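You operate a simulated robot arm through the tools that you are given. There is no shell and no other tool. Be economical: measure what you need, move in short steps, check, and stop when the job is done.

Carry out the task below with a simulated robot arm. There is one attempt and no reset: what you move stays moved.

JOB
Pack the blue bearing with 8 g of grease.
Fine: lay it in the grease cup, put the lid on, press FEED till the display shows 8 g, lift the lid off again, put the bearing back where it lay.
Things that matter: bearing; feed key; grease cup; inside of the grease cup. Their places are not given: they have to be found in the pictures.

The check looks at the end state, three seconds after you hand in, the way a careful person would. Anything else that was tipped, shoved, dropped, spilled or broken makes it a failure. A push-on lid holds only when it is set on centred and level and pressed home; a screw cap is set on level and turned clockwise until tight.

ROBOT AND FRAMES
A 6-joint arm with a two-finger parallel gripper, fixed in place. Base frame: the origin is at the foot of the arm, x ahead of it, y to its left, z up; the work surface is at about z = 79. Lengths are in cm, angles in degrees, forces in N, time in s.
With the tool pointing down near the work surface it reaches from about 26 to 68 cm from the base axis. Its first joint turns from -66.0 to 66.0 degrees. Payload 2.9 kg.
The tool frame sits at the grasp point between the pads (the TCP): z along the fingers, y along the line on which they close. The tips reach 3 cm beyond it. The gripper opens to 11 cm. The fingers are 2 cm wide and 1 cm thick; the gripper's body (4.8 by 11.2 cm) begins 5.5 cm behind the TCP.
Orientation is that of the tool frame in the base frame, as a unit quaternion [x, y, z, w]. With the fingers straight down and closing along the base's y, the tool's x points along the base's -x, its y along +y and its z along -z.

CONTROLS
- The arm moves only by the tool step_arm. Its argument "targets" is a list of rows, each a list of 7 numbers: the turn, a rotation vector about the tool's x, y, z in degrees, then the shift along the tool's x, y, z in cm, then the finger opening in cm, from 0 to 11. In form: [[ax, ay, az, tx, ty, tz, claw], ...]. A call has 1 to 12 rows; each row is the pose to reach, as a shift and turn from the pose commanded when the call began, along the tool's axes at that moment. Each row takes 0.2 s and may step no farther than 5 cm and 8.6 degrees from the row before; otherwise, or with a gripper value out of range, the whole call is refused. A pose out of reach is approached as far as the arm can. The call stops where the force on the tool passes 40 N (or 10 N more than at its start, if that is more) or the arm is blocked; 0.2 s more then pass. The fingers move at their own pace (about 10.8 cm/s each) and stop on an object; they squeeze with about 43 N. The grip force told is the motor's: it shows also when the fingers shut on nothing. Time passes only in rows, and 0.2 s behind the last, so rows that repeat a pose let the fingers close. It gives the time, the measured TCP pose, the force on the tool (base axes), the opening and the grip force at its end, in the units of the frame above (readings bear some noise), with the torque about the TCP (base axes, N m) and any sound that the robot's microphone picked up, and new pictures: "pictures" is both (left out), scene, wrist or none.
- Cameras (640 x 400 px; columns grow to the right, rows downward): "scene" is fixed at [8.9, 44.26, 138.37]; the picture's right is [-0.63, -0.77, 0.00], its down [-0.45, 0.37, -0.82] and it looks along [0.63, -0.52, -0.58] (base axes); focal length 358 px, centre (320, 200). "wrist" rides on the gripper at [7.2, 1.7, -10.3] in the tool frame; the picture's right is [-0.23, 0.97, 0.00], its down [-0.76, -0.18, -0.62] and it looks along [-0.61, -0.14, 0.78] (tool axes); focal length 222 px, centre (320, 200).
- pixel_to_xyz(camera, pixels): for up to 12 pixels [column, row] of the newest picture of that camera ("zoom" is the newest enlarged one), the place [x, y, z] in the base frame of the surface seen there, good to about 0.3 cm. The clock stands still meanwhile.
- inspect(camera, box): a new picture of the part [left, top, right, bottom] of that camera's present view, enlarged. The clock stands still meanwhile.
- finish_job(): hands the job in; it is judged then, once.

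Go step by step. Measure first, check grasps and placings, and put right what went wrong. The budget is 80 turns and 200 pictures, counting those below and the enlarged ones. Unless the task says otherwise, let go and move clear before handing in, and close with one line.

The tools are called after "Request:" as a command line: name --pt "numbers of a row" for each row, then --argument value for the rest, lists and objects as JSON in quotes. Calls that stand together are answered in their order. step_arm: Moves the arm, as the interface text tells. Its arguments: {"type":"object","properties":{"targets":{"type":"array"},"pictures":{"type":"string","enum":["both","scene","wrist","none"]}},"required":["targets"]} The other tools are called the same way: pixel_to_xyz (camera, pixels) gives the place of the surface under pixels of a picture; inspect (camera, box) takes an enlarged picture of a part of a camera's view; finish_job () hands the job in.

At the start:

```text
time: 0.0
tcp_pos: [47.75, -3.0, 112.81]
tool_rot: [0.0, 1.0, 0.0, 0.0]
contact_force: [0.4, 0.0, -0.4]
ft_torque: [0.01, -0.01, -0.03]
width: 11.0
gripper_force: 0.0
```

scene: 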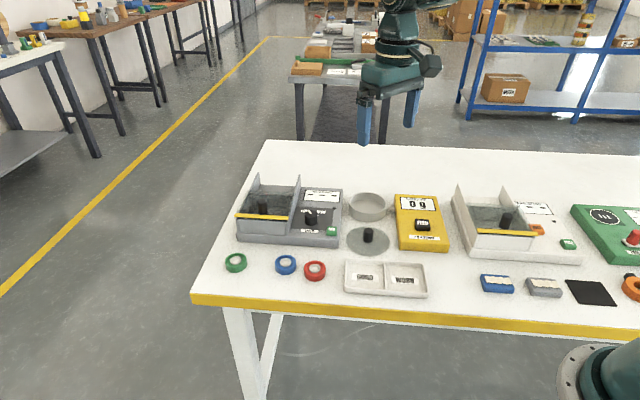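
wrist: 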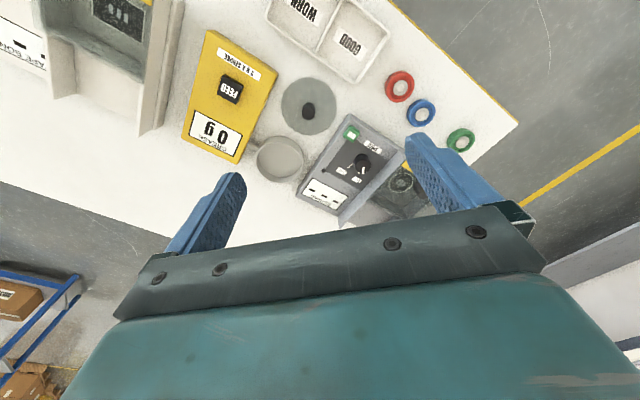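

The scene shows the blue bearing near (286,264), the cup at (367,206), its lid at (368,240) and the FEED key at (422,225). I'll enlarge and measure these.

Request:
inspect --camera "scene" --box '[220, 170, 460, 320]'

Request:
inspect --camera "wrist" --box '[170, 20, 490, 220]'

Request:
pixel_to_xyz --camera "scene" --pixels '[[286, 264], [277, 263], [296, 263], [286, 256], [286, 271], [367, 210], [368, 232], [368, 250], [350, 242], [389, 242], [422, 224], [300, 290]]'

Request:
pixel_to_xyz --camera "wrist" --pixels '[[420, 112], [421, 100], [421, 125], [408, 112], [434, 112], [280, 158], [258, 155], [304, 160], [308, 110], [283, 105], [337, 105], [231, 88]]'

```text
2.67 times, centred on (340, 245) of scene
```

zoom: 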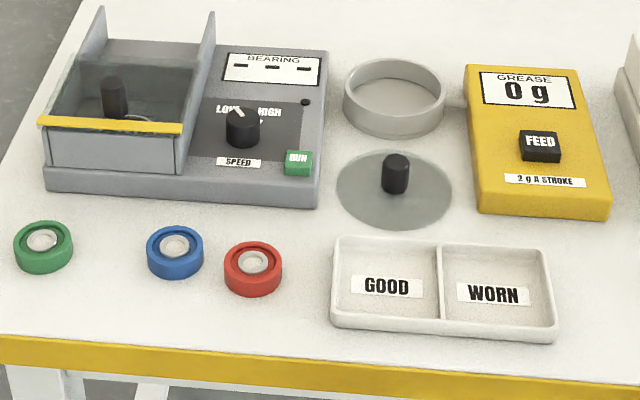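

```text
2.00 times, centred on (330, 120) of wrist
```

zoom: 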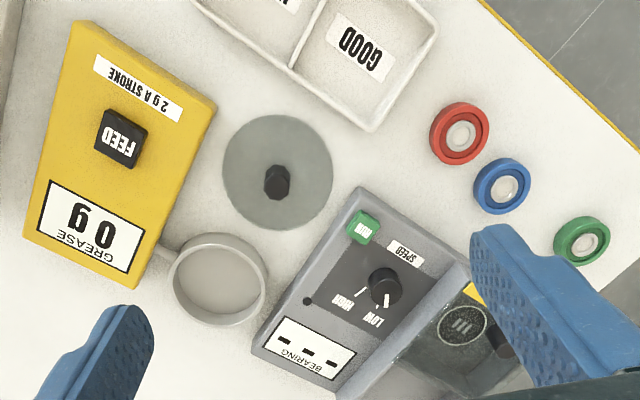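

```text
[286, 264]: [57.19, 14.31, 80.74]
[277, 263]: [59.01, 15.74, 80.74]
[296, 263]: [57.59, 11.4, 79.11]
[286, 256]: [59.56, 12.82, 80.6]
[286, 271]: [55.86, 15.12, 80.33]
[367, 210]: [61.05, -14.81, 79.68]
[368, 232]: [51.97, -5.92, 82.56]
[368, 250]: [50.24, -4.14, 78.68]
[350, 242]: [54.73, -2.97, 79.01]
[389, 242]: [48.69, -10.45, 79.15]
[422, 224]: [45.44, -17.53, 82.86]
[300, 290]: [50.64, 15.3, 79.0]
```

```text
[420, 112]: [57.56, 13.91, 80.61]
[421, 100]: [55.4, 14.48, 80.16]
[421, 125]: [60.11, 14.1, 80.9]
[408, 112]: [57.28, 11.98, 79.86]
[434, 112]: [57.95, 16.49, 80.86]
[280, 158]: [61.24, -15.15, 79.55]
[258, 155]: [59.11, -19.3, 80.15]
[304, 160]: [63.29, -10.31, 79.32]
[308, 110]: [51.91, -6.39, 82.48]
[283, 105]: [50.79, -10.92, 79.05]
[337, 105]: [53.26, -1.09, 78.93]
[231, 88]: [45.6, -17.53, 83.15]
```

The bearing is near (57.7,14.1), 4.2 cm across. Next I'll measure the cup rim and floor, the lid and its knob in the zoomed wrist picture.

Request:
pixel_to_xyz --camera "zoom" --pixels '[[170, 276], [267, 270], [224, 235], [222, 325], [180, 276], [258, 272], [224, 243], [220, 311], [217, 280], [277, 172], [278, 190], [270, 168]]'

Request:
pixel_to_xyz --camera "zoom" --pixels '[[223, 170], [333, 170], [278, 115], [278, 229], [478, 187], [526, 187], [502, 160], [502, 212], [506, 187], [118, 138], [125, 113], [115, 160]]'

Request:
inspect --camera "scene" --box '[330, 175, 410, 225]'

```text
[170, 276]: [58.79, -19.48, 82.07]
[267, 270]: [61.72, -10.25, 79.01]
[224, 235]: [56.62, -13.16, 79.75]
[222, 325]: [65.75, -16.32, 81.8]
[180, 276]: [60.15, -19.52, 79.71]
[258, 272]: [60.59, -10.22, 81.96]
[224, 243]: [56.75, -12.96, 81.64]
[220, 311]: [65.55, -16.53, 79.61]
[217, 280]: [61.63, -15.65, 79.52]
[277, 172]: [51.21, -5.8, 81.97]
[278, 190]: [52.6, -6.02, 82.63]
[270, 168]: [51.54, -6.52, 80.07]
```

```text
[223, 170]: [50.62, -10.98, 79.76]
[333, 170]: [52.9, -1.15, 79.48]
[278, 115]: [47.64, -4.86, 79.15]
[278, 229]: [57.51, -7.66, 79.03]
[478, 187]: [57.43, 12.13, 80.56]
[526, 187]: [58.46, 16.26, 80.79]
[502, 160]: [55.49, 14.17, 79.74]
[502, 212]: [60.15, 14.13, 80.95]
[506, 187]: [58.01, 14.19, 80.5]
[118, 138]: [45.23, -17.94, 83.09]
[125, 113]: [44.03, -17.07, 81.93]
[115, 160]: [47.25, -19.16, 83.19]
```

```text
8.00 times, centred on (370, 200) of scene
```

zoom: 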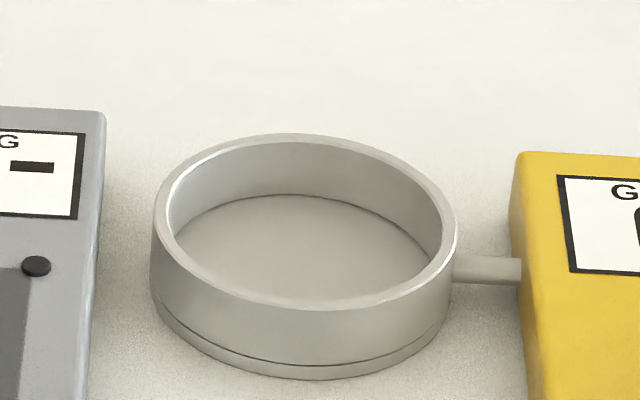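

Cup: rim z≈82, floor 79.6, centre ≈(61.1,-14.8), inner diameter ≈8.6. Now I need the neighbours: tester guard walls, red and green bearings, yellow unit.

Request:
pixel_to_xyz --camera "scene" --pixels '[[257, 175], [299, 184], [237, 213], [291, 218], [238, 236], [296, 240], [236, 258], [315, 267], [340, 245], [343, 190], [396, 195], [320, 185]]'

Request:
pixel_to_xyz --camera "scene" --pixels '[[257, 181], [298, 188], [311, 215], [345, 264], [347, 292], [340, 230], [450, 248], [401, 248], [435, 197], [311, 227], [288, 222], [390, 208]]'

Request:
inspect --camera "scene" --box '[220, 240, 340, 290]'

```text
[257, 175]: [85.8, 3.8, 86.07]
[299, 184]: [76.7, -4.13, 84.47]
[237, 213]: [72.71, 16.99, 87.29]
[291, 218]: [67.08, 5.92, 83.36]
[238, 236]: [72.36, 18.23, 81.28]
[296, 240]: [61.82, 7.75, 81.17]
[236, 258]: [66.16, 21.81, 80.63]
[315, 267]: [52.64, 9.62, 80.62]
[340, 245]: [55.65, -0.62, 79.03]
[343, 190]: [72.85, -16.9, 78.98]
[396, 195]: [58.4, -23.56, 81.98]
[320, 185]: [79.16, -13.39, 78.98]
```

```text
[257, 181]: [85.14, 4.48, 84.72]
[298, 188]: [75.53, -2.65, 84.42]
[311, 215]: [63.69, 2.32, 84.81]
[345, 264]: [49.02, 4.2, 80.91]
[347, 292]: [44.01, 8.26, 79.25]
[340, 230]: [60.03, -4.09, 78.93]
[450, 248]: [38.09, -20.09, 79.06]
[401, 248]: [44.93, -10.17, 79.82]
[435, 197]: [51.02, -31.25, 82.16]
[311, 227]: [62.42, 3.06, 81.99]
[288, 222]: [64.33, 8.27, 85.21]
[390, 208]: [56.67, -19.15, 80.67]
```

```text
5.33 times, centred on (280, 265) of scene
```

zoom: 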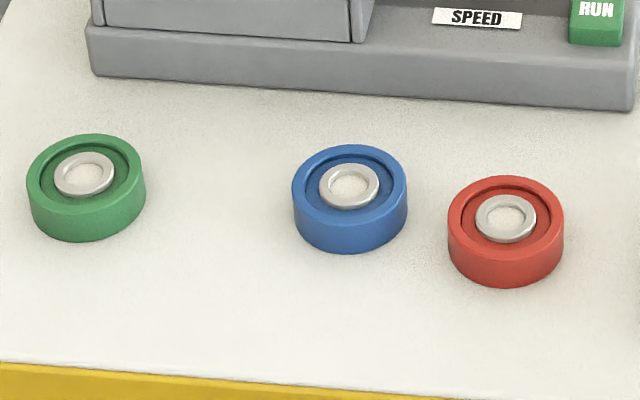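

Blue lies ≈7 cm in front of the tester edge, with red beside it along the row, so I'll close perpendicular to the row (tool turned −49° about z). I'm moving above the bearing at z≈94.

Request:
step_arm --pt "0 0 -8.17 -1.67 2.87 3.1 8" --pt "0 0 -16.3 -3.35 5.73 6.2 8" --pt "0 0 -24.5 -5 8.6 9.3 8" --pt "0 0 -32.7 -6.7 11.5 12.4 8" --pt "0 0 -40.8 -8.4 14.3 15.5 8" --pt "0 0 -49 -10.05 17.2 18.8 8" --pt "0 0 -49 -10.05 17.2 18.8 8"

```text
time: 1.6
tcp_pos: [57.73, 14.23, 94.27]
tool_rot: [-0.415, 0.91, -0.001, 0.0]
contact_force: [-0.3, 1.1, -0.3]
ft_torque: [0.02, 0.01, 0.02]
width: 8.0
gripper_force: 0.0
```

scene: 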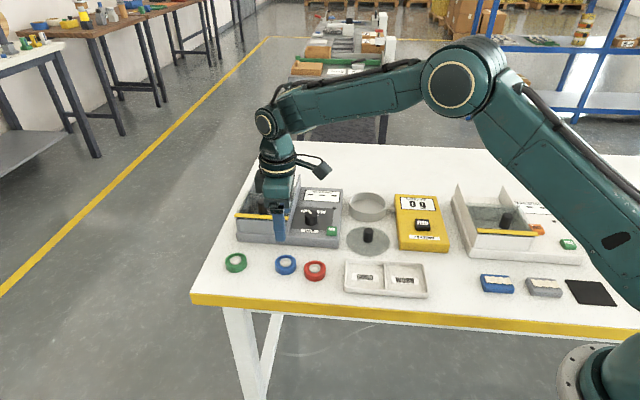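
wrist: 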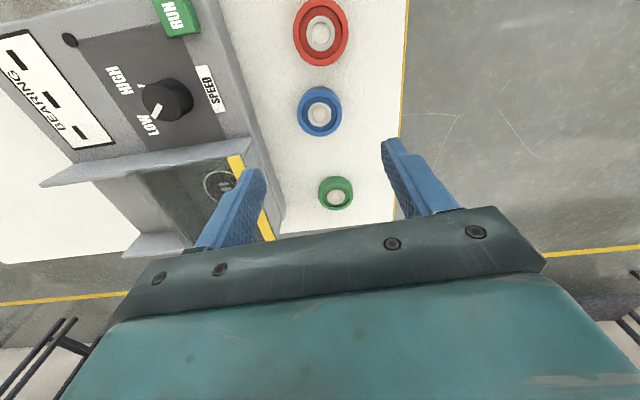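

The fingers straddle the row properly; the blue bearing is at wrist (320,111). Measuring its edges and the neighbours.

Request:
pixel_to_xyz --camera "wrist" --pixels '[[320, 113], [301, 108], [340, 108], [320, 90], [320, 131], [320, 34], [335, 197], [320, 57], [334, 180], [250, 60], [262, 130], [330, 150]]'

Request:
inspect --camera "wrist" --box '[270, 80, 370, 142]'

```text
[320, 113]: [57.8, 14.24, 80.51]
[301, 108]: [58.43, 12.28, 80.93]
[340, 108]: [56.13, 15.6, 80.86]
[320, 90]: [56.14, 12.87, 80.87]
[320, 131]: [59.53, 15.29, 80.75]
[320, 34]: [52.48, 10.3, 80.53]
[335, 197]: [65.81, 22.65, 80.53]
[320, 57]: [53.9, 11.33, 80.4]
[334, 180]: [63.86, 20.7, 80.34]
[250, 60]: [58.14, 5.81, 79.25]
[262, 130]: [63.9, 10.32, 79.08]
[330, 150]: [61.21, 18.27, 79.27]
```

```text
6.40 times, centred on (320, 111) of wrist
```

zoom: 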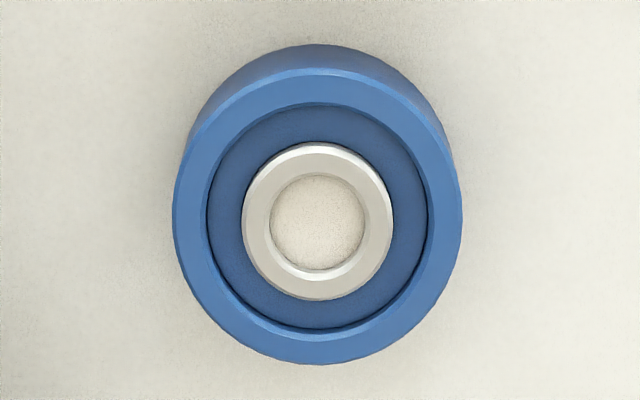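

Bearing centre ≈(57.55,14.05), top 80.9. Descending to tip z≈79.5 with opening 6.5.

Request:
step_arm --pt "0 0 0 0.25 0 4 6.5" --pt "0 0 0 0.25 0 8 6.5" --pt "0 0 0 0.25 0 10 6.5" --pt "0 0 0 0.25 0 11.2 6.5" --pt "0 0 0 0.25 0 11.75 6.5" --pt "0 0 0 0.25 0 11.75 6.5"

```text
time: 3.0
tcp_pos: [57.67, 13.82, 82.43]
tool_rot: [-0.414, 0.91, 0.0, 0.0]
contact_force: [-0.1, 0.3, 0.3]
ft_torque: [-0.01, -0.01, 0.06]
width: 6.53
gripper_force: 0.1
```

scene: 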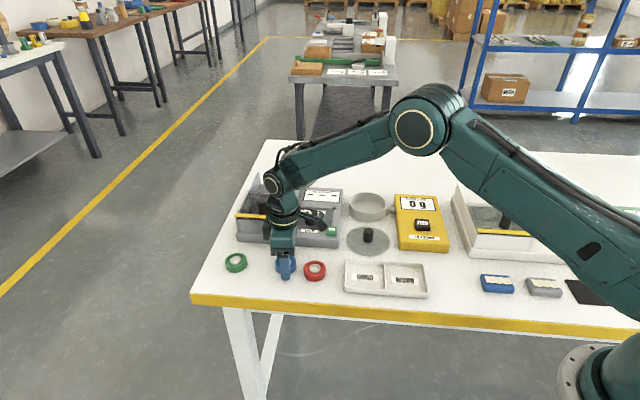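
wrist: 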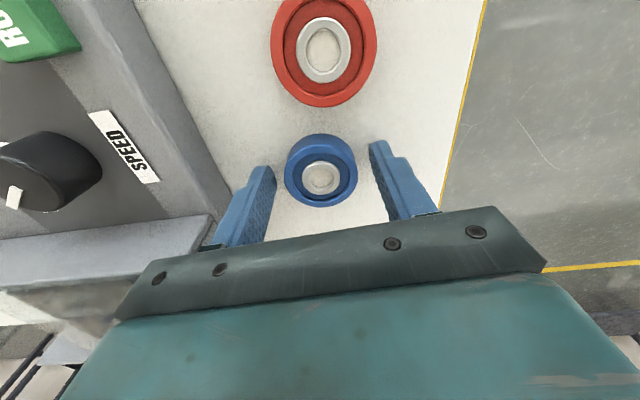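

The bearing sits between the pads, nearly centred. Closing, then a small lift.

Request:
step_arm --pt "0 0 0 0 0 0 5" --pt "0 0 0 0 0 0 4.4" --pt "0 0 0 0 0 0 3.5" --pt "0 0 0 0 0 0 3.5" --pt "0 0 0 0 0 -2 3.5" --pt "0 0 0 0 0 -5 3.5" --pt "0 0 0 0 0 -5 3.5"

```text
time: 4.6
tcp_pos: [57.53, 14.0, 87.47]
tool_rot: [-0.414, 0.91, 0.0, 0.0]
contact_force: [0.8, -0.7, -1.3]
ft_torque: [0.0, 0.01, 0.02]
width: 4.67
gripper_force: 43.1
```

scene: 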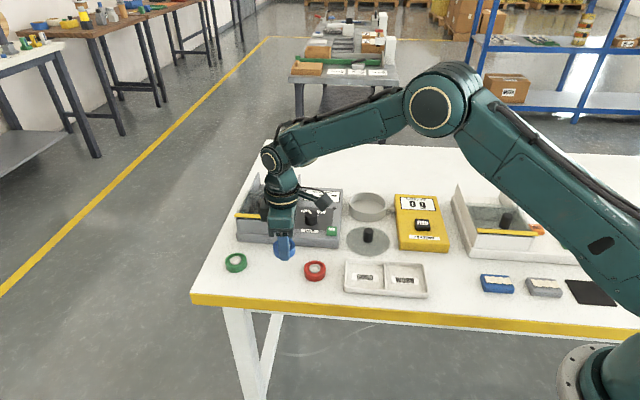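
wrist: 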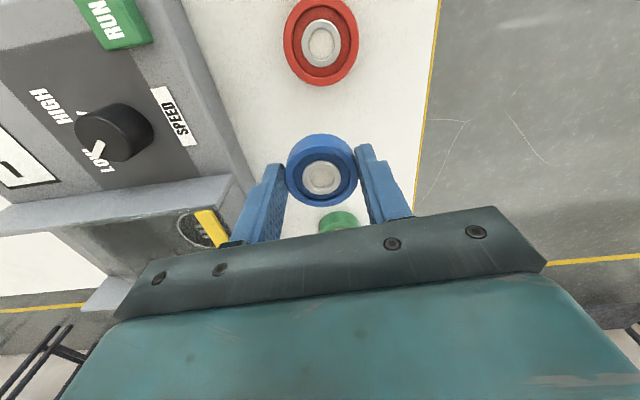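

Held, width 4.67. The pick TCP was about (57.55,14.0) with z 82.43, which I'll reuse for the return. Lifting to z≈95 and moving over the cup.

Request:
step_arm --pt "0 0 0 0 0 -4 3.5" --pt "0 0 0 0 0 -7.5 3.5" --pt "0 0 0 2.78 -3.08 -7.5 3.5" --pt "0 0 0 5.56 -6.15 -7.5 3.5" --pt "0 0 0 8.34 -9.23 -7.5 3.5" --pt "0 0 0 11.1 -12.3 -7.5 3.5" --pt "0 0 0 13.9 -15.4 -7.5 3.5" --pt "0 0 0 16.7 -18.45 -7.5 3.5" --pt "0 0 0 19.45 -21.53 -7.5 3.5" --pt "0 0 0 19.45 -21.53 -7.5 3.5"

```text
time: 6.8
tcp_pos: [61.09, -14.98, 94.89]
tool_rot: [-0.415, 0.91, 0.0, 0.0]
contact_force: [-0.7, -0.6, -0.8]
ft_torque: [-0.05, 0.01, -0.01]
width: 4.65
gripper_force: 43.1
```

scene: 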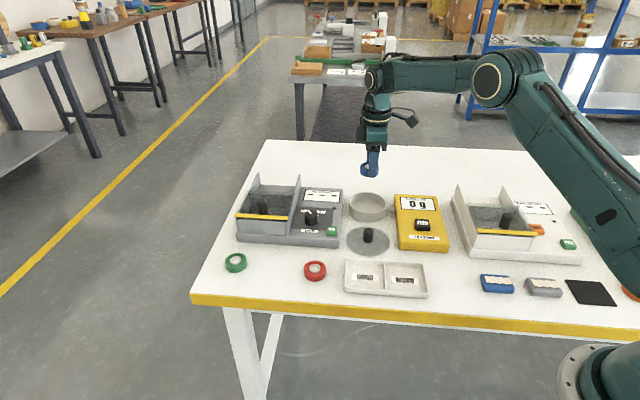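
wrist: 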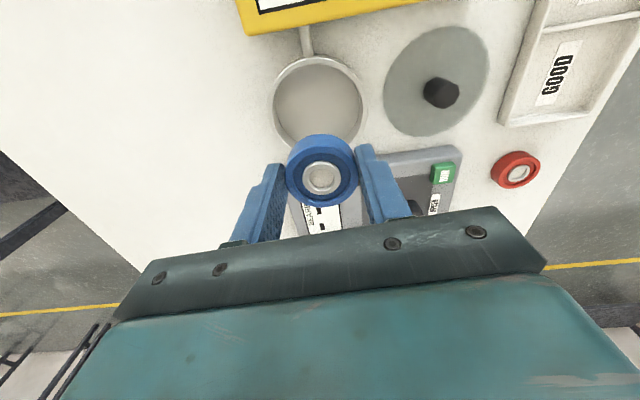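

Bearing is over the cup; now I measure the cup's rim from this view.

Request:
inspect --camera "wrist" --box '[248, 35, 392, 165]'

Request:
inspect --camera "scene" --box '[340, 180, 404, 220]'

Request:
pixel_to_xyz --camera "zoom" --pixels '[[88, 210], [102, 210], [558, 210], [540, 215], [320, 130], [320, 370], [320, 300], [320, 480], [320, 465], [320, 515], [320, 150], [320, 560]]'

```text
3.08 times, centred on (320, 100) of wrist
```

zoom: 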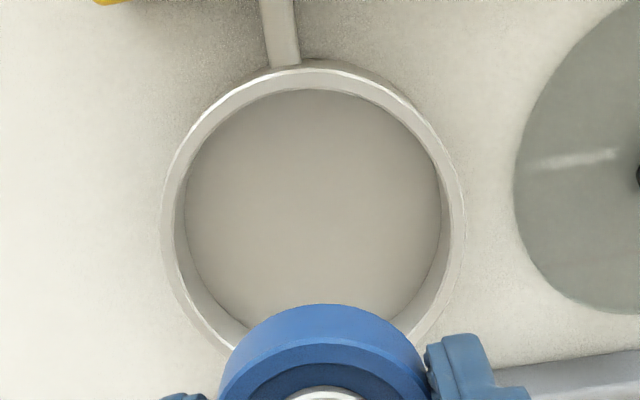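

```text
10.00 times, centred on (372, 200) of scene
```

zoom: 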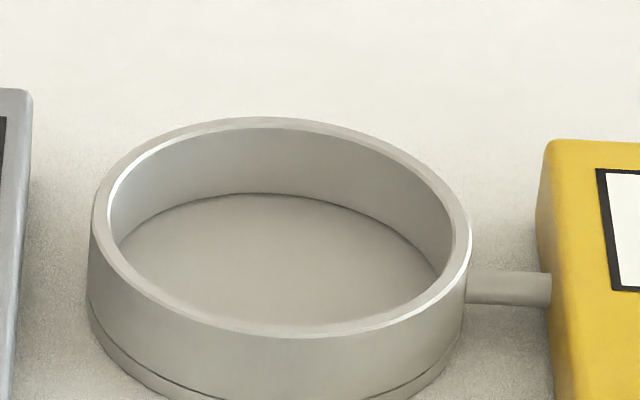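

```text
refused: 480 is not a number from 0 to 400
```

Request:
pixel_to_xyz --camera "zoom" --pixels '[[100, 215], [462, 250], [265, 122], [285, 331], [150, 150], [420, 175], [150, 285], [420, 305], [280, 260]]'

Request:
pixel_to_xyz --camera "wrist" --pixels '[[271.5, 98], [363.7, 101], [316.7, 59.5], [283, 74], [351, 74], [281, 134], [276, 120], [361, 120]]'

```text
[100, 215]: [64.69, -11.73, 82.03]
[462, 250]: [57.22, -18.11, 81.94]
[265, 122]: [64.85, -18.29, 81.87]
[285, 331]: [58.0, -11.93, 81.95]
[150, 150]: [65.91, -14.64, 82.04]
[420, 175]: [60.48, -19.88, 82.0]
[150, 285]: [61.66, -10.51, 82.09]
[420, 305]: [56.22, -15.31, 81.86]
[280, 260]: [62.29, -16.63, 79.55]
```

```text
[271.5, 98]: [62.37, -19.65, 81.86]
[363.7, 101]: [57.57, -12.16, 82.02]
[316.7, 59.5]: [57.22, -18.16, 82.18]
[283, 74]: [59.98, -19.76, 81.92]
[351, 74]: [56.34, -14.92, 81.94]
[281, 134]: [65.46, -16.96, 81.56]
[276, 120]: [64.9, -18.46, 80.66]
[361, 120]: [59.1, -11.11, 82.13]
```

Cup centre ≈(61.1,-15.05), inner radius ≈4.6; TCP is over it. Lowering to TCP z≈83.0.

Request:
step_arm --pt "0 0 0 0 0 4 3.5" --pt "0 0 0 0 0 8 3.5" --pt "0 0 0 0 0 10 3.5" --pt "0 0 0 0 0 11 3.5" --pt "0 0 0 0 0 11.5 3.5" --pt "0 0 0 0 0 11.75 3.5" --pt "0 0 0 0 0 11.85 3.5"

```text
time: 8.4
tcp_pos: [61.15, -14.76, 82.97]
tool_rot: [-0.414, 0.91, -0.001, 0.0]
contact_force: [0.3, -0.9, 2.8]
ft_torque: [0.02, 0.06, 0.01]
width: 4.65
gripper_force: 42.5
```

scene: 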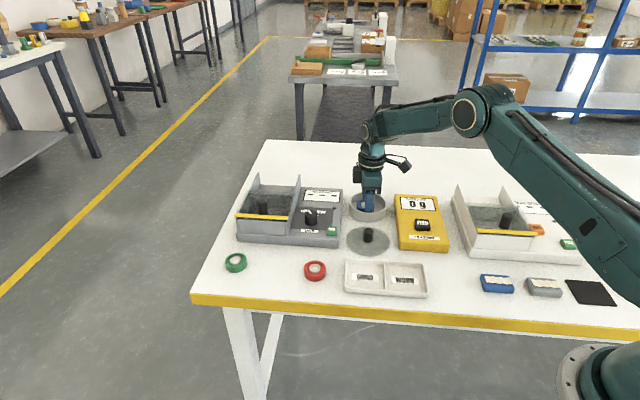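
wrist: 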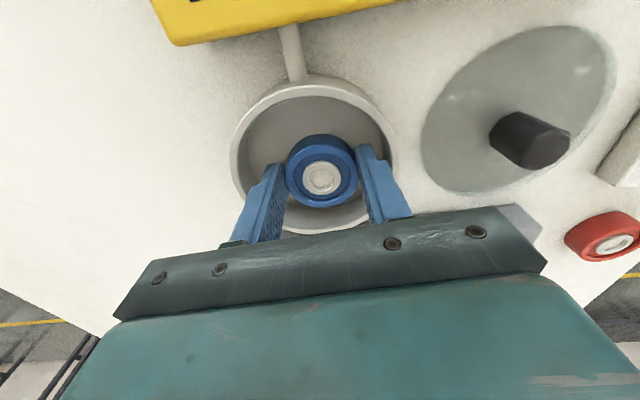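

Light contact (≈3 N) shows the bearing rests on the cup floor. Opening slightly to 5.8 and lifting out.

Request:
step_arm --pt "0 0 0 0 0 0 5.2" --pt "0 0 0 0 0 0 5.8" --pt "0 0 0 0 0 0 5.8" --pt "0 0 0 0 0 -3 5.8" --pt "0 0 0 0 0 -7 5.8" --pt "0 0 0 0 0 -12 5.8" --pt "0 0 0 0 0 -12 5.8"

```text
time: 10.0
tcp_pos: [60.88, -14.98, 95.16]
tool_rot: [-0.415, 0.91, 0.0, 0.0]
contact_force: [0.0, 0.6, 0.5]
ft_torque: [0.0, -0.03, -0.01]
width: 5.79
gripper_force: 0.0
```

scene: 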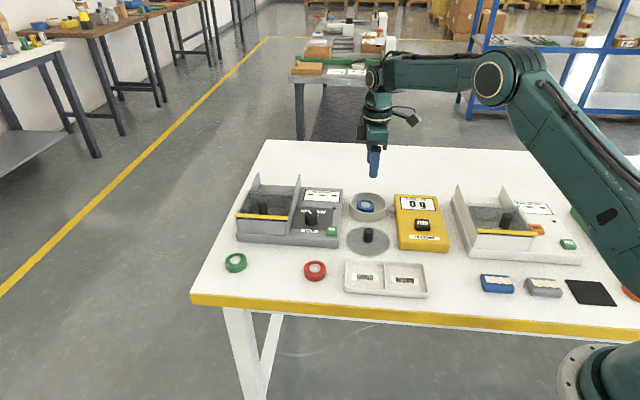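
wrist: 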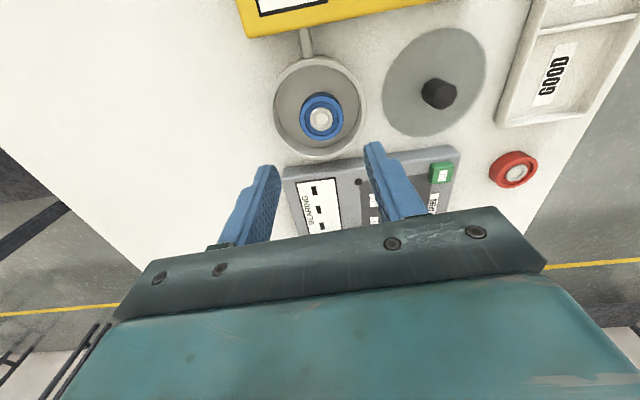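

The bearing sits central in the cup. Now measuring the lid disc and knob.

Request:
inspect --camera "wrist" --box '[370, 15, 498, 145]'

Request:
inspect --camera "scene" --box '[340, 222, 396, 257]'

```text
3.08 times, centred on (434, 80) of wrist
```

zoom: 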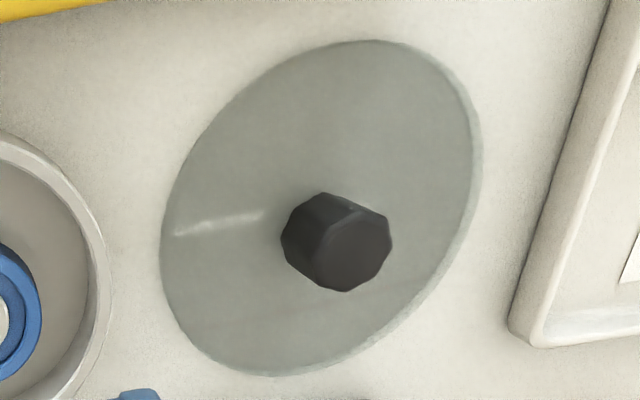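

```text
11.43 times, centred on (368, 240) of scene
```

zoom: 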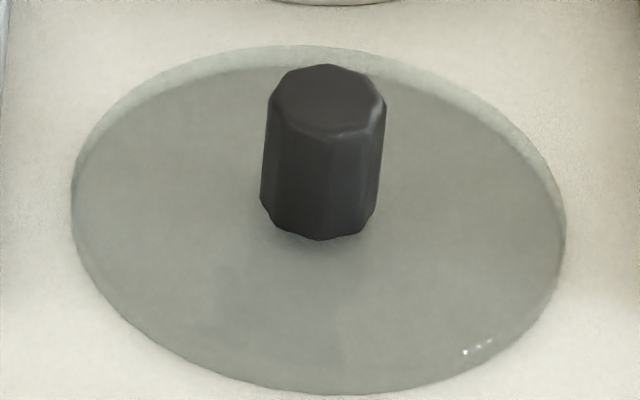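

Request:
pixel_to_xyz --camera "zoom" --pixels '[[78, 210], [558, 235], [325, 95], [275, 95], [378, 95], [328, 68], [325, 128], [320, 385], [290, 60], [320, 225], [100, 280], [500, 130]]'

Request:
pixel_to_xyz --camera "wrist" --pixels '[[384, 100], [482, 75], [450, 30], [413, 133], [438, 93], [442, 96], [433, 92], [400, 50], [470, 110], [448, 98], [440, 104], [445, 88]]'

```text
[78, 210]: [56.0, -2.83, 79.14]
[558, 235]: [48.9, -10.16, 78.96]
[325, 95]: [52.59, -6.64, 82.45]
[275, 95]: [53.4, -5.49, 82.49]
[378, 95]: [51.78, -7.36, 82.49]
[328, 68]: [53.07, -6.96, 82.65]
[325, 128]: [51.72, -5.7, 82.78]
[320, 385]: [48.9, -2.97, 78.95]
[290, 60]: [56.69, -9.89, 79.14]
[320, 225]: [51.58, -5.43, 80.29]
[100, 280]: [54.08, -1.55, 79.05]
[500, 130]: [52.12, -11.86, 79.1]
```

```text
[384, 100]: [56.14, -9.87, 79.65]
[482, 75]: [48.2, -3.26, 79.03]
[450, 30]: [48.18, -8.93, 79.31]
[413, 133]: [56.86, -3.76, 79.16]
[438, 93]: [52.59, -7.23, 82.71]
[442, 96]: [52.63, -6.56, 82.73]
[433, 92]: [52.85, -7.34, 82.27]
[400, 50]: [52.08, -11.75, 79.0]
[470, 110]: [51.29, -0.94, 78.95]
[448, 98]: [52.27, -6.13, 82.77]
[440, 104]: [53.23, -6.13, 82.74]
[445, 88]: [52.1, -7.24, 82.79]
```

Knob centre ≈(52.55,-6.5), top 82.7, ≈2 cm wide; lid top ≈79.3. Hovering above it at z≈88 with opening 5.

Request:
step_arm --pt "0 0 0 -0.2 4 0 5" --pt "0 0 0 -0.4 8 0 5" --pt "0 0 0 -0.64 11.92 0 5" --pt "0 0 0 -0.64 11.92 4 5" --pt "0 0 0 -0.64 11.92 7 5" --pt "0 0 0 -0.64 11.92 7 5"

```text
time: 11.4
tcp_pos: [52.21, -6.61, 88.07]
tool_rot: [-0.414, 0.91, 0.0, -0.001]
contact_force: [0.3, -0.6, -0.1]
ft_torque: [0.0, -0.02, 0.02]
width: 5.05
gripper_force: 0.0
```

scene: 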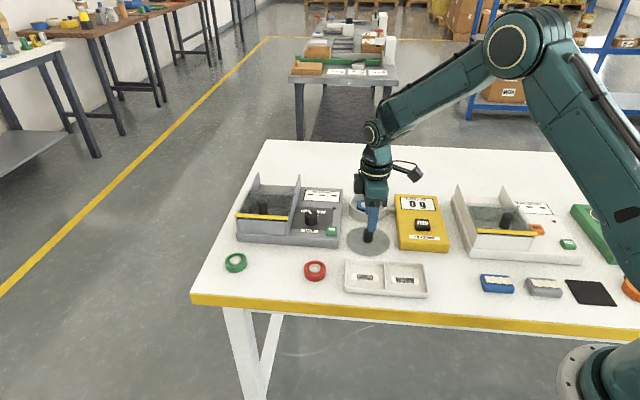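
wrist: 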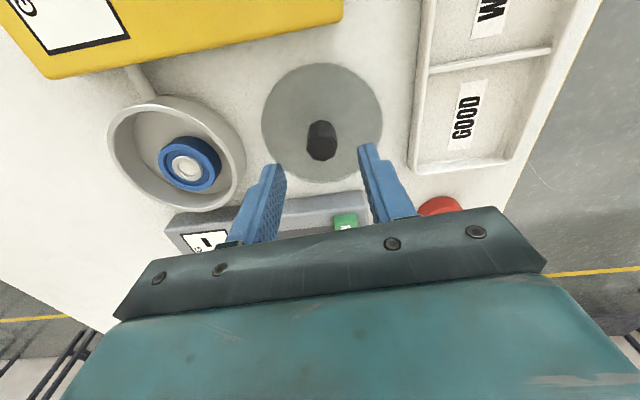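

Request:
pixel_to_xyz --camera "wrist" --pixels '[[321, 150], [309, 151], [334, 151], [321, 138], [321, 159], [263, 122], [381, 122], [321, 64], [321, 183]]'

Request:
step_arm --pt "0 0 0 0 0 2.5 5" --pt "0 0 0 0 0 4 5" --pt "0 0 0 0 0 4 5" --pictures "wrist"

```text
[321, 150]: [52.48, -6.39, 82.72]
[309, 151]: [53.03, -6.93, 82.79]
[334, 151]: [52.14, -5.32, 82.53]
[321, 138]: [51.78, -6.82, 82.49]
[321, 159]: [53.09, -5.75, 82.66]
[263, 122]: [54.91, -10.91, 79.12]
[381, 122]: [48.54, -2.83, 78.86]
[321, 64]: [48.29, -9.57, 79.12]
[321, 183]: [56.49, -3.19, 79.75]
```

```text
time: 12.2
tcp_pos: [52.5, -6.53, 83.95]
tool_rot: [-0.414, 0.91, 0.0, -0.001]
contact_force: [0.0, -0.2, 0.4]
ft_torque: [-0.04, -0.02, 0.0]
width: 5.02
gripper_force: 0.1
```

wrist: 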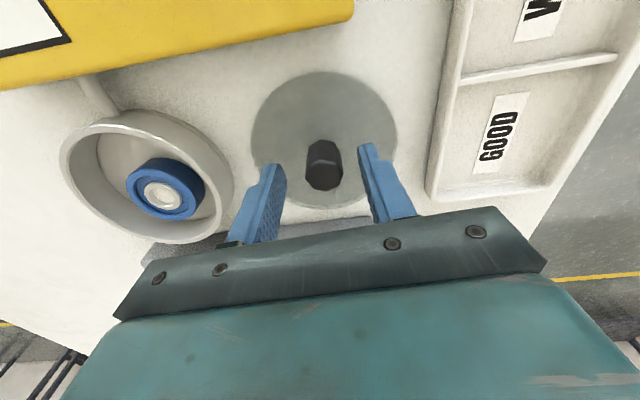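

Knob is centred between the pads. Going down 1.1 more to TCP z≈82.8 and closing, then a 1 cm lift to check.

Request:
step_arm --pt "0 0 0 0 0 0.7 5" --pt "0 0 0 0 0 1.1 5" --pt "0 0 0 0 0 1.1 3" --pt "0 0 0 0 0 1.1 1" --pt "0 0 0 0 0 1.1 0.8" --pt "0 0 0 0 0 1.1 0.8" --pt "0 0 0 0 0 -0.5 0.8" --pt "0 0 0 0 0 -3 0.8" --pt "0 0 0 0 0 -5 0.8" --pt "0 0 0 0 0 -5 0.8"

```text
time: 14.4
tcp_pos: [52.48, -6.51, 88.98]
tool_rot: [-0.414, 0.91, 0.001, 0.0]
contact_force: [-0.1, -0.5, 1.0]
ft_torque: [-0.01, 0.0, -0.01]
width: 2.27
gripper_force: 43.0
```

scene: 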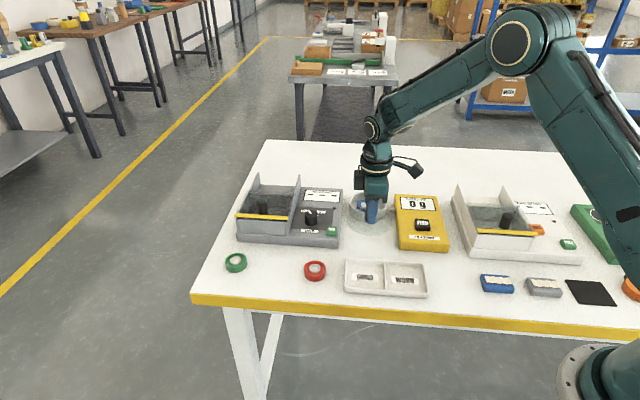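
wrist: 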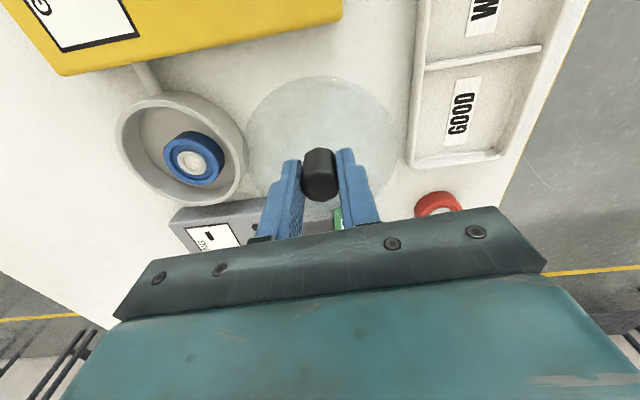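

The lid hangs level from the knob (width 2.27). Moving it over the cup at z≈90.

Request:
step_arm --pt "0 0 0 0 0 -1.5 0.8" --pt "0 0 0 0.28 -4 -1.5 0.8" --pt "0 0 0 0.56 -8 -1.5 0.8" --pt "0 0 0 0.85 -12.07 -1.5 0.8" --pt "0 0 0 0.85 -12.07 -1.5 0.8" --pt "0 0 0 0.85 -12.07 -1.5 0.8"

Request:
inspect --camera "scene" --box '[328, 165, 408, 225]'

```text
time: 15.8
tcp_pos: [61.23, -14.96, 90.37]
tool_rot: [-0.415, 0.91, 0.0, -0.001]
contact_force: [-1.2, 0.5, -0.9]
ft_torque: [-0.01, 0.02, 0.01]
width: 2.22
gripper_force: 43.0
```

scene: 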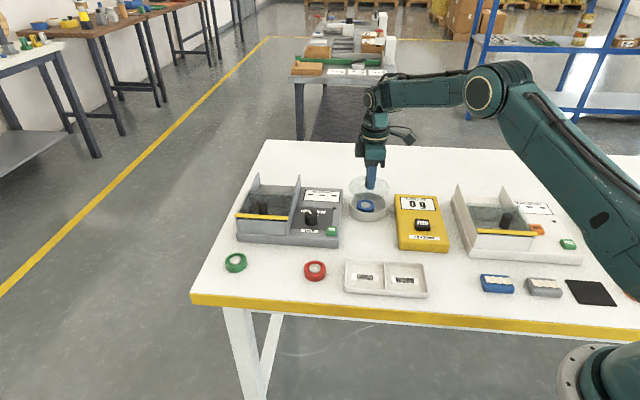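
wrist: 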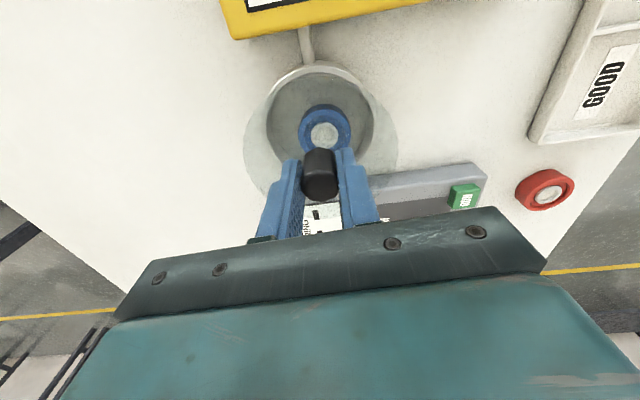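

```text
6.67 times, centred on (368, 195) of scene
```

zoom: 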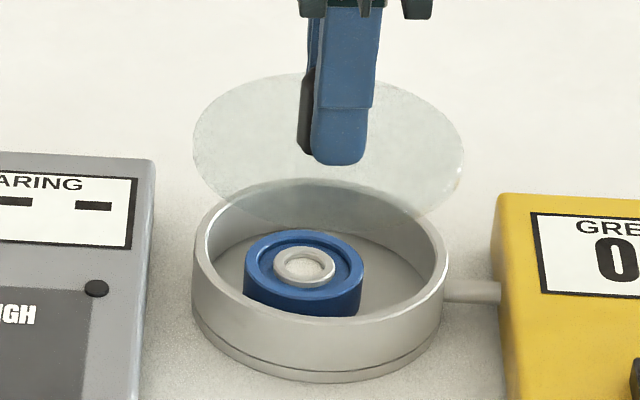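

The lid is level and above the cup. Lowering to just above the rim (TCP ≈86.4).

Request:
step_arm --pt "0 0 0 0 0 2 0.8" --pt "0 0 0 0 0 3.5 0.8" --pt "0 0 0 0 0 4 0.8" --pt "0 0 0 0 0 4 0.8" --pictures "wrist"

Request:
inspect --camera "scene" --box '[328, 165, 408, 225]'

```text
time: 16.8
tcp_pos: [61.32, -15.04, 86.58]
tool_rot: [-0.415, 0.91, 0.0, 0.0]
contact_force: [0.0, -0.4, 0.1]
ft_torque: [-0.02, 0.03, 0.04]
width: 2.26
gripper_force: 43.4
```

wrist: 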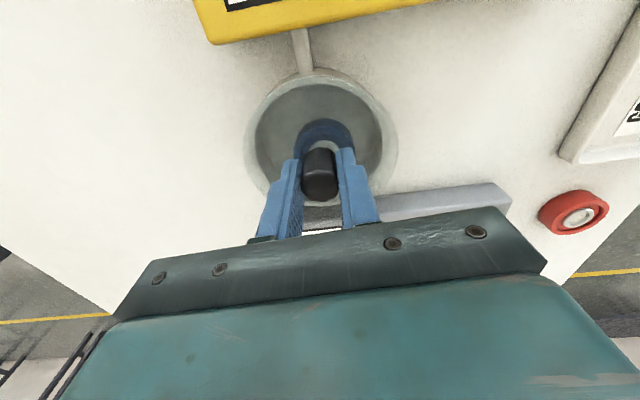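

```text
6.67 times, centred on (368, 195) of scene
```

zoom: 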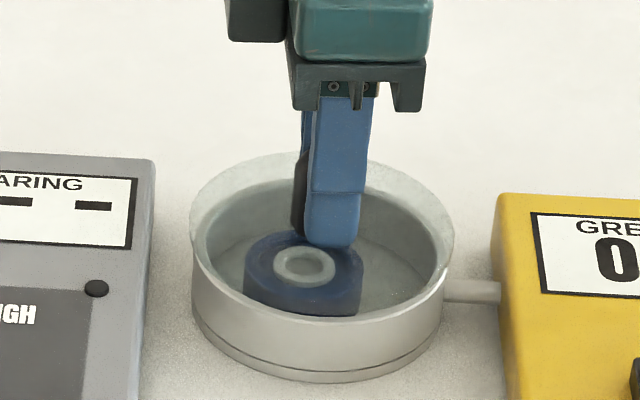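

Lid and cup are aligned (zoom edges 190–454 vs 192–447). Lowering gently to contact.

Request:
step_arm --pt "0 0 0 0 0 0.3 0.8" --pt "0 0 0 0 0 0.5 0.8" --pt "0 0 0 0 0 0.6 0.8" --pt "0 0 0 0 0 0.7 0.8" --pt "0 0 0 0 0 0.7 0.8" --pictures "none"

Request:
inspect --camera "scene" --box '[328, 165, 408, 225]'

```text
time: 18.0
tcp_pos: [61.0, -14.99, 85.91]
tool_rot: [-0.416, 0.91, -0.001, 0.0]
contact_force: [-2.8, -0.2, 8.6]
ft_torque: [0.24, 0.39, 0.04]
width: 2.24
gripper_force: 42.9
```

```text
6.67 times, centred on (368, 195) of scene
```

zoom: 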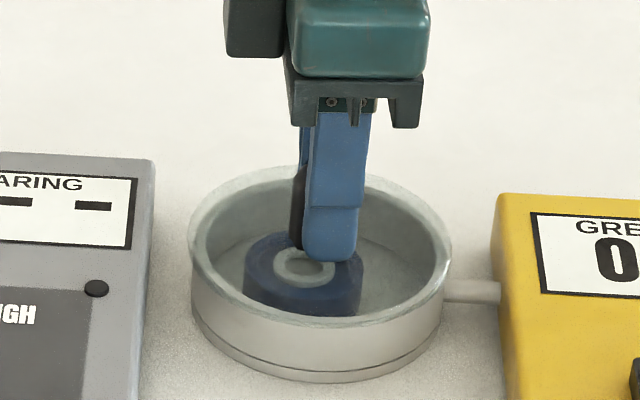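

Contact at 8.6 N, slightly one-sided; the lid looks seated on the rim. I'll release and see how it settles.

Request:
step_arm --pt "0 0 0 0 0 0.6 2.0" --pt "0 0 0 0 0 0.6 3" --pt "0 0 0 0 0 0.5 4" --pt "0 0 0 0 0 0.5 4.5" --pt "0 0 0 0 0 -3 4.5" --pt "0 0 0 0 0 -7 4.5" --pt "0 0 0 0 0 -7 4.5"

Request:
inspect --camera "scene" --box '[336, 175, 400, 225]'

Request:
inspect --camera "wrist" --box '[240, 40, 400, 170]'

```text
time: 18.5
tcp_pos: [61.27, -15.08, 85.76]
tool_rot: [-0.414, 0.91, -0.003, 0.004]
contact_force: [1.0, -0.5, 4.5]
ft_torque: [0.02, 0.03, 0.02]
width: 2.93
gripper_force: 0.1
stopped in row 2: the force on the tool passed its limit at 41 N (the readings are from after the stop); the commanded pose is now the measured one
```

scene: 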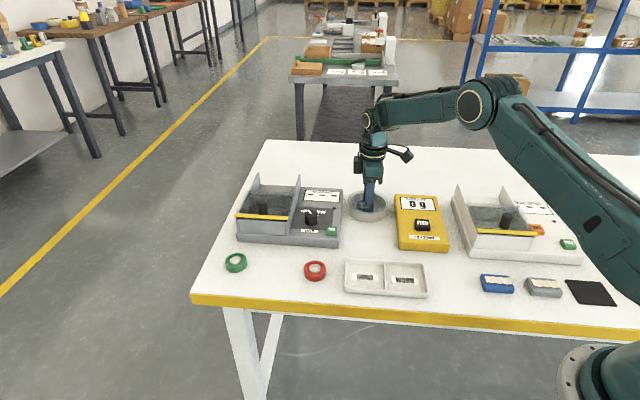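
wrist: 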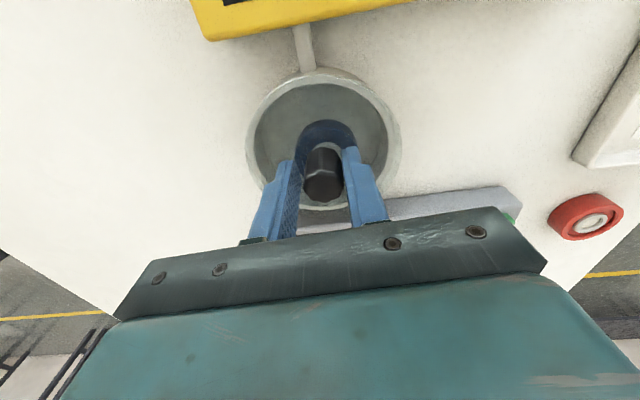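

```text
8.00 times, centred on (368, 200) of scene
```

zoom: 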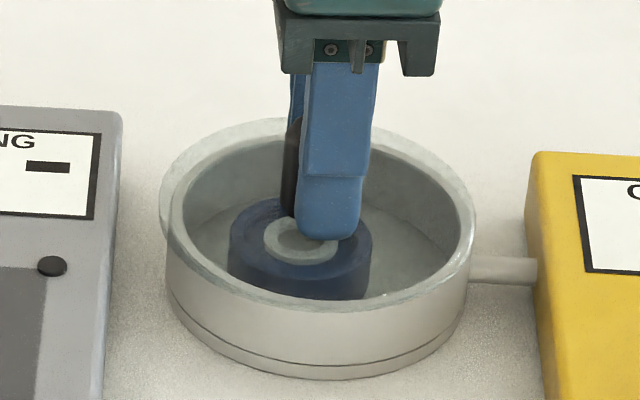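

```text
3.08 times, centred on (320, 105) of wrist
```

zoom: 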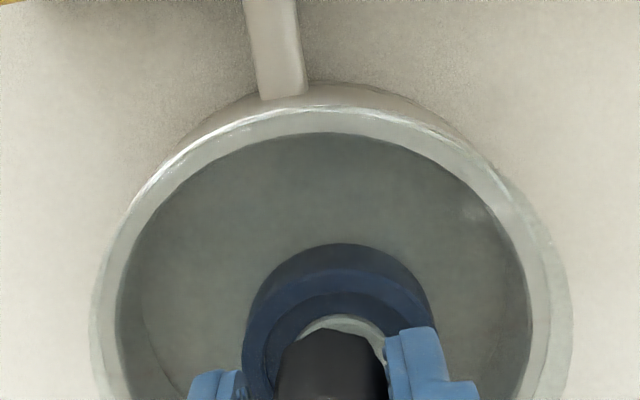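

A brief force spike stopped the release, but the fingers are open to 2.9 and the lid sits on the rim. Opening a bit more and rising.

Request:
step_arm --pt "0 0 0 0 0 -0.1 3.5" --pt "0 0 0 0 0 -0.1 4.2" --pt "0 0 0 0 0 -0.1 4.2" --pt "0 0 0 0 0 -3 4.2" --pt "0 0 0 0 0 -7 4.2" --pt "0 0 0 0 0 -9 4.2" --pt "0 0 0 0 0 -9 4.2"

Request:
inspect --camera "scene" --box '[336, 175, 400, 225]'

Request:
inspect --camera "wrist" --box '[240, 40, 400, 170]'

```text
time: 20.1
tcp_pos: [61.25, -14.87, 94.67]
tool_rot: [-0.415, 0.91, -0.001, 0.003]
contact_force: [0.4, -0.8, 0.9]
ft_torque: [0.05, -0.01, -0.01]
width: 4.17
gripper_force: 0.0
```

scene: 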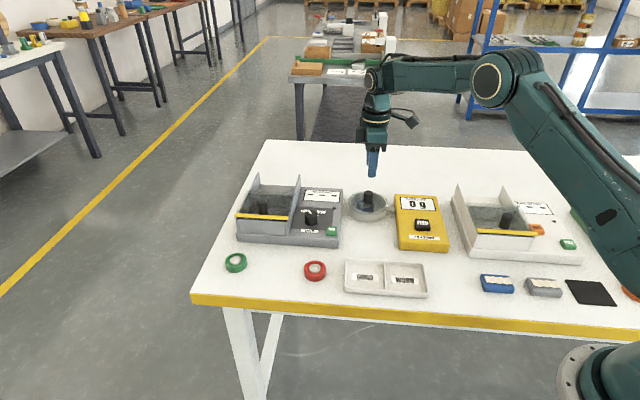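
wrist: 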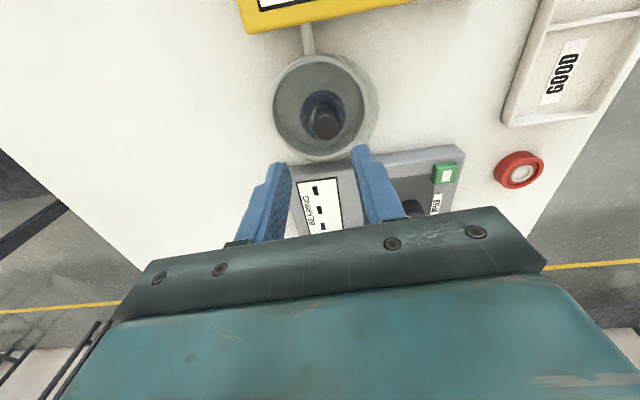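

```text
8.00 times, centred on (368, 200) of scene
```

zoom: 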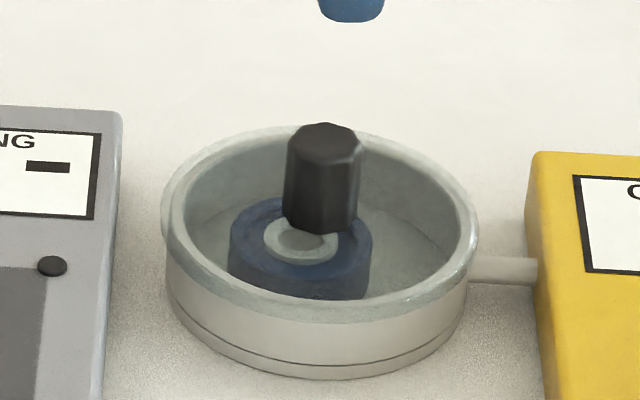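

```text
3.08 times, centred on (320, 105) of wrist
```

zoom: 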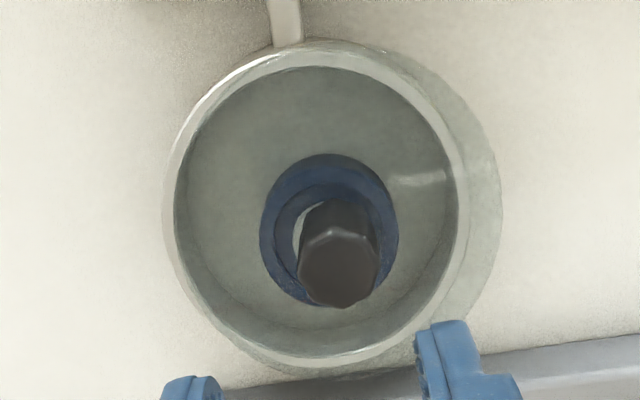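

In the wrist zoom the lid overhangs more to the right (to x≈500 versus the cup's 465), so it is somewhat off-centre. Measuring knob and lid edges.

Request:
pixel_to_xyz --camera "zoom" --pixels '[[338, 262], [303, 262], [376, 262], [338, 240], [338, 292], [165, 200], [497, 200], [460, 310], [440, 80], [300, 45], [478, 250], [290, 365]]'

Request:
pixel_to_xyz --camera "scene" --pixels '[[368.5, 193], [364, 193.5], [372.5, 193.5], [376, 214], [356.5, 203], [395.5, 207]]'

```text
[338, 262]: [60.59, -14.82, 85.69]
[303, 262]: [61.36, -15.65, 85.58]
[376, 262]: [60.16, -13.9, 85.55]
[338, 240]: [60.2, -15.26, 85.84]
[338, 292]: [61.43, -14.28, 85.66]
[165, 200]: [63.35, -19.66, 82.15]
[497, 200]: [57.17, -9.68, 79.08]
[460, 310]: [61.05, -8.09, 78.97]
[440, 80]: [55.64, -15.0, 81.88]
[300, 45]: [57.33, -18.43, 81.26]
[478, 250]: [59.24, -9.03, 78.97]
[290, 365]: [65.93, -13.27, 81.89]
```

```text
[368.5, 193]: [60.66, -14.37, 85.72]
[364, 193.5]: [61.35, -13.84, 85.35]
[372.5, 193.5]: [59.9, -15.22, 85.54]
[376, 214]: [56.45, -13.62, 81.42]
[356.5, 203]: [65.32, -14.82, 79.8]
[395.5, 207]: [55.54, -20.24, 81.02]
```

Knob is at ≈(60.75,-14.7), about 0.45 cm off along the closing direction. Re-gripping over the cup centre will pull it back; descending with opening 4.6 and correcting the slight tilt.

Request:
step_arm --pt "-0.35 0.22 0 0.05 0.1 2 4.6" --pt "-0.35 0.22 0 0.05 0.1 5 4.6" --pt "-0.35 0.22 0 0.05 0.1 7 4.6" --pt "-0.35 0.22 0 0.05 0.1 8.2 4.6" --pt "-0.35 0.22 0 0.05 0.1 8.7 4.6" --pt "-0.35 0.22 0 0.05 0.1 8.7 4.6" --pictures "wrist"

Request:
inspect --camera "scene" --box '[336, 175, 400, 225]'

```text
time: 21.5
tcp_pos: [61.29, -15.02, 85.93]
tool_rot: [-0.415, 0.91, 0.0, 0.0]
contact_force: [-0.3, 0.2, -0.2]
ft_torque: [0.0, 0.02, -0.02]
width: 4.63
gripper_force: 0.0
```

wrist: 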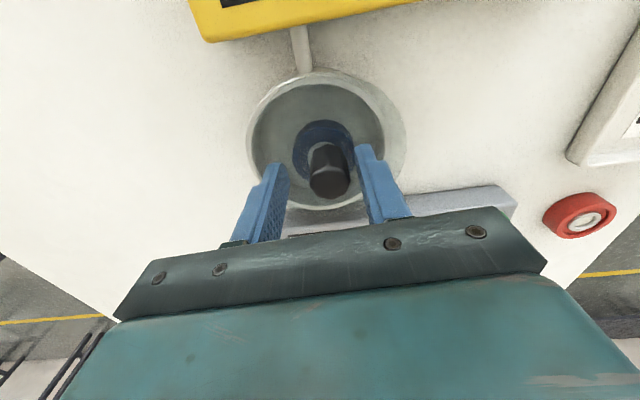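

```text
8.00 times, centred on (368, 200) of scene
```

zoom: 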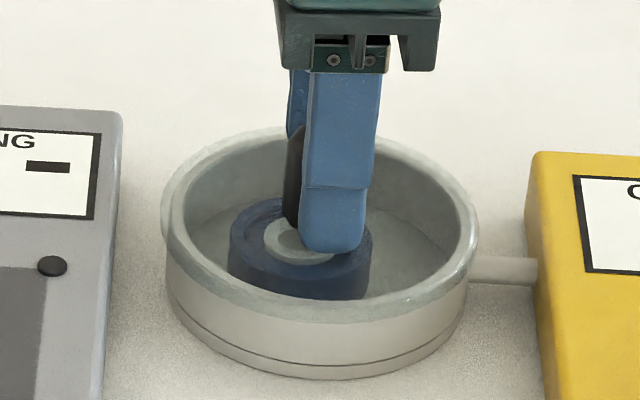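

The knob is right of centre between the pads (330 vs 320). Closing to centre it, checking, still without pressing.

Request:
step_arm --pt "0 0 0 0 0 0 3.6" --pt "0 0 0 0 0 0 3.0" --pt "0 0 0 0 0 0 2.6" --pt "0 0 0 0 0 0 2.2" --pt "0 0 0 0 0 0 1.8" --pt "0 0 0 0 0 0 1.8" --pictures "wrist"

Request:
inspect --camera "scene" --box '[336, 175, 400, 225]'

Request:
inspect --camera "wrist" --box '[220, 50, 420, 220]'

```text
time: 22.9
tcp_pos: [61.14, -15.04, 85.96]
tool_rot: [-0.415, 0.91, 0.0, 0.0]
contact_force: [0.7, 0.2, 0.3]
ft_torque: [-0.03, 0.0, 0.03]
width: 2.25
gripper_force: 43.5
```

wrist: 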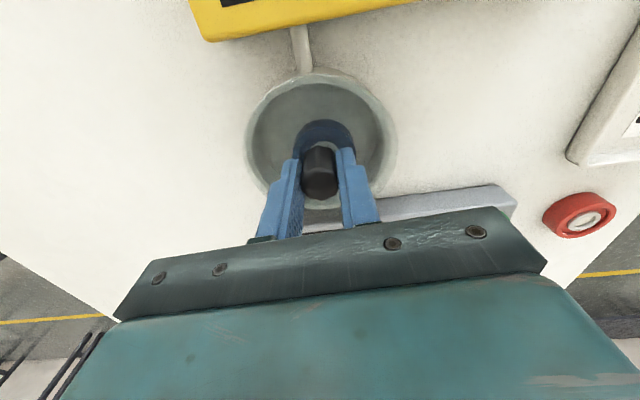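

```text
8.00 times, centred on (368, 200) of scene
```

zoom: 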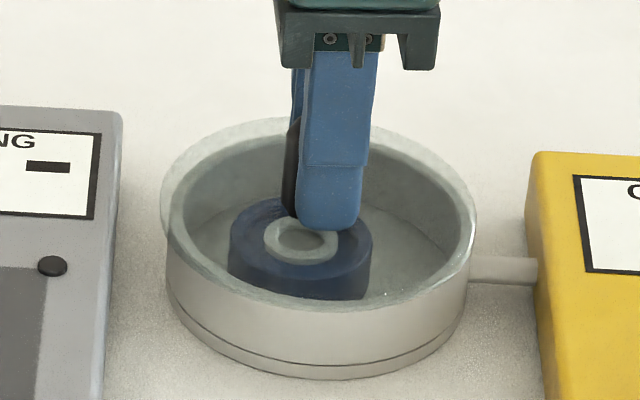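

```text
2.35 times, centred on (320, 135) of wrist
```

zoom: 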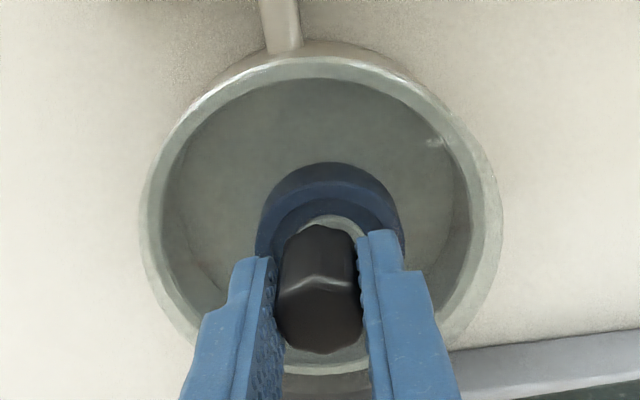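

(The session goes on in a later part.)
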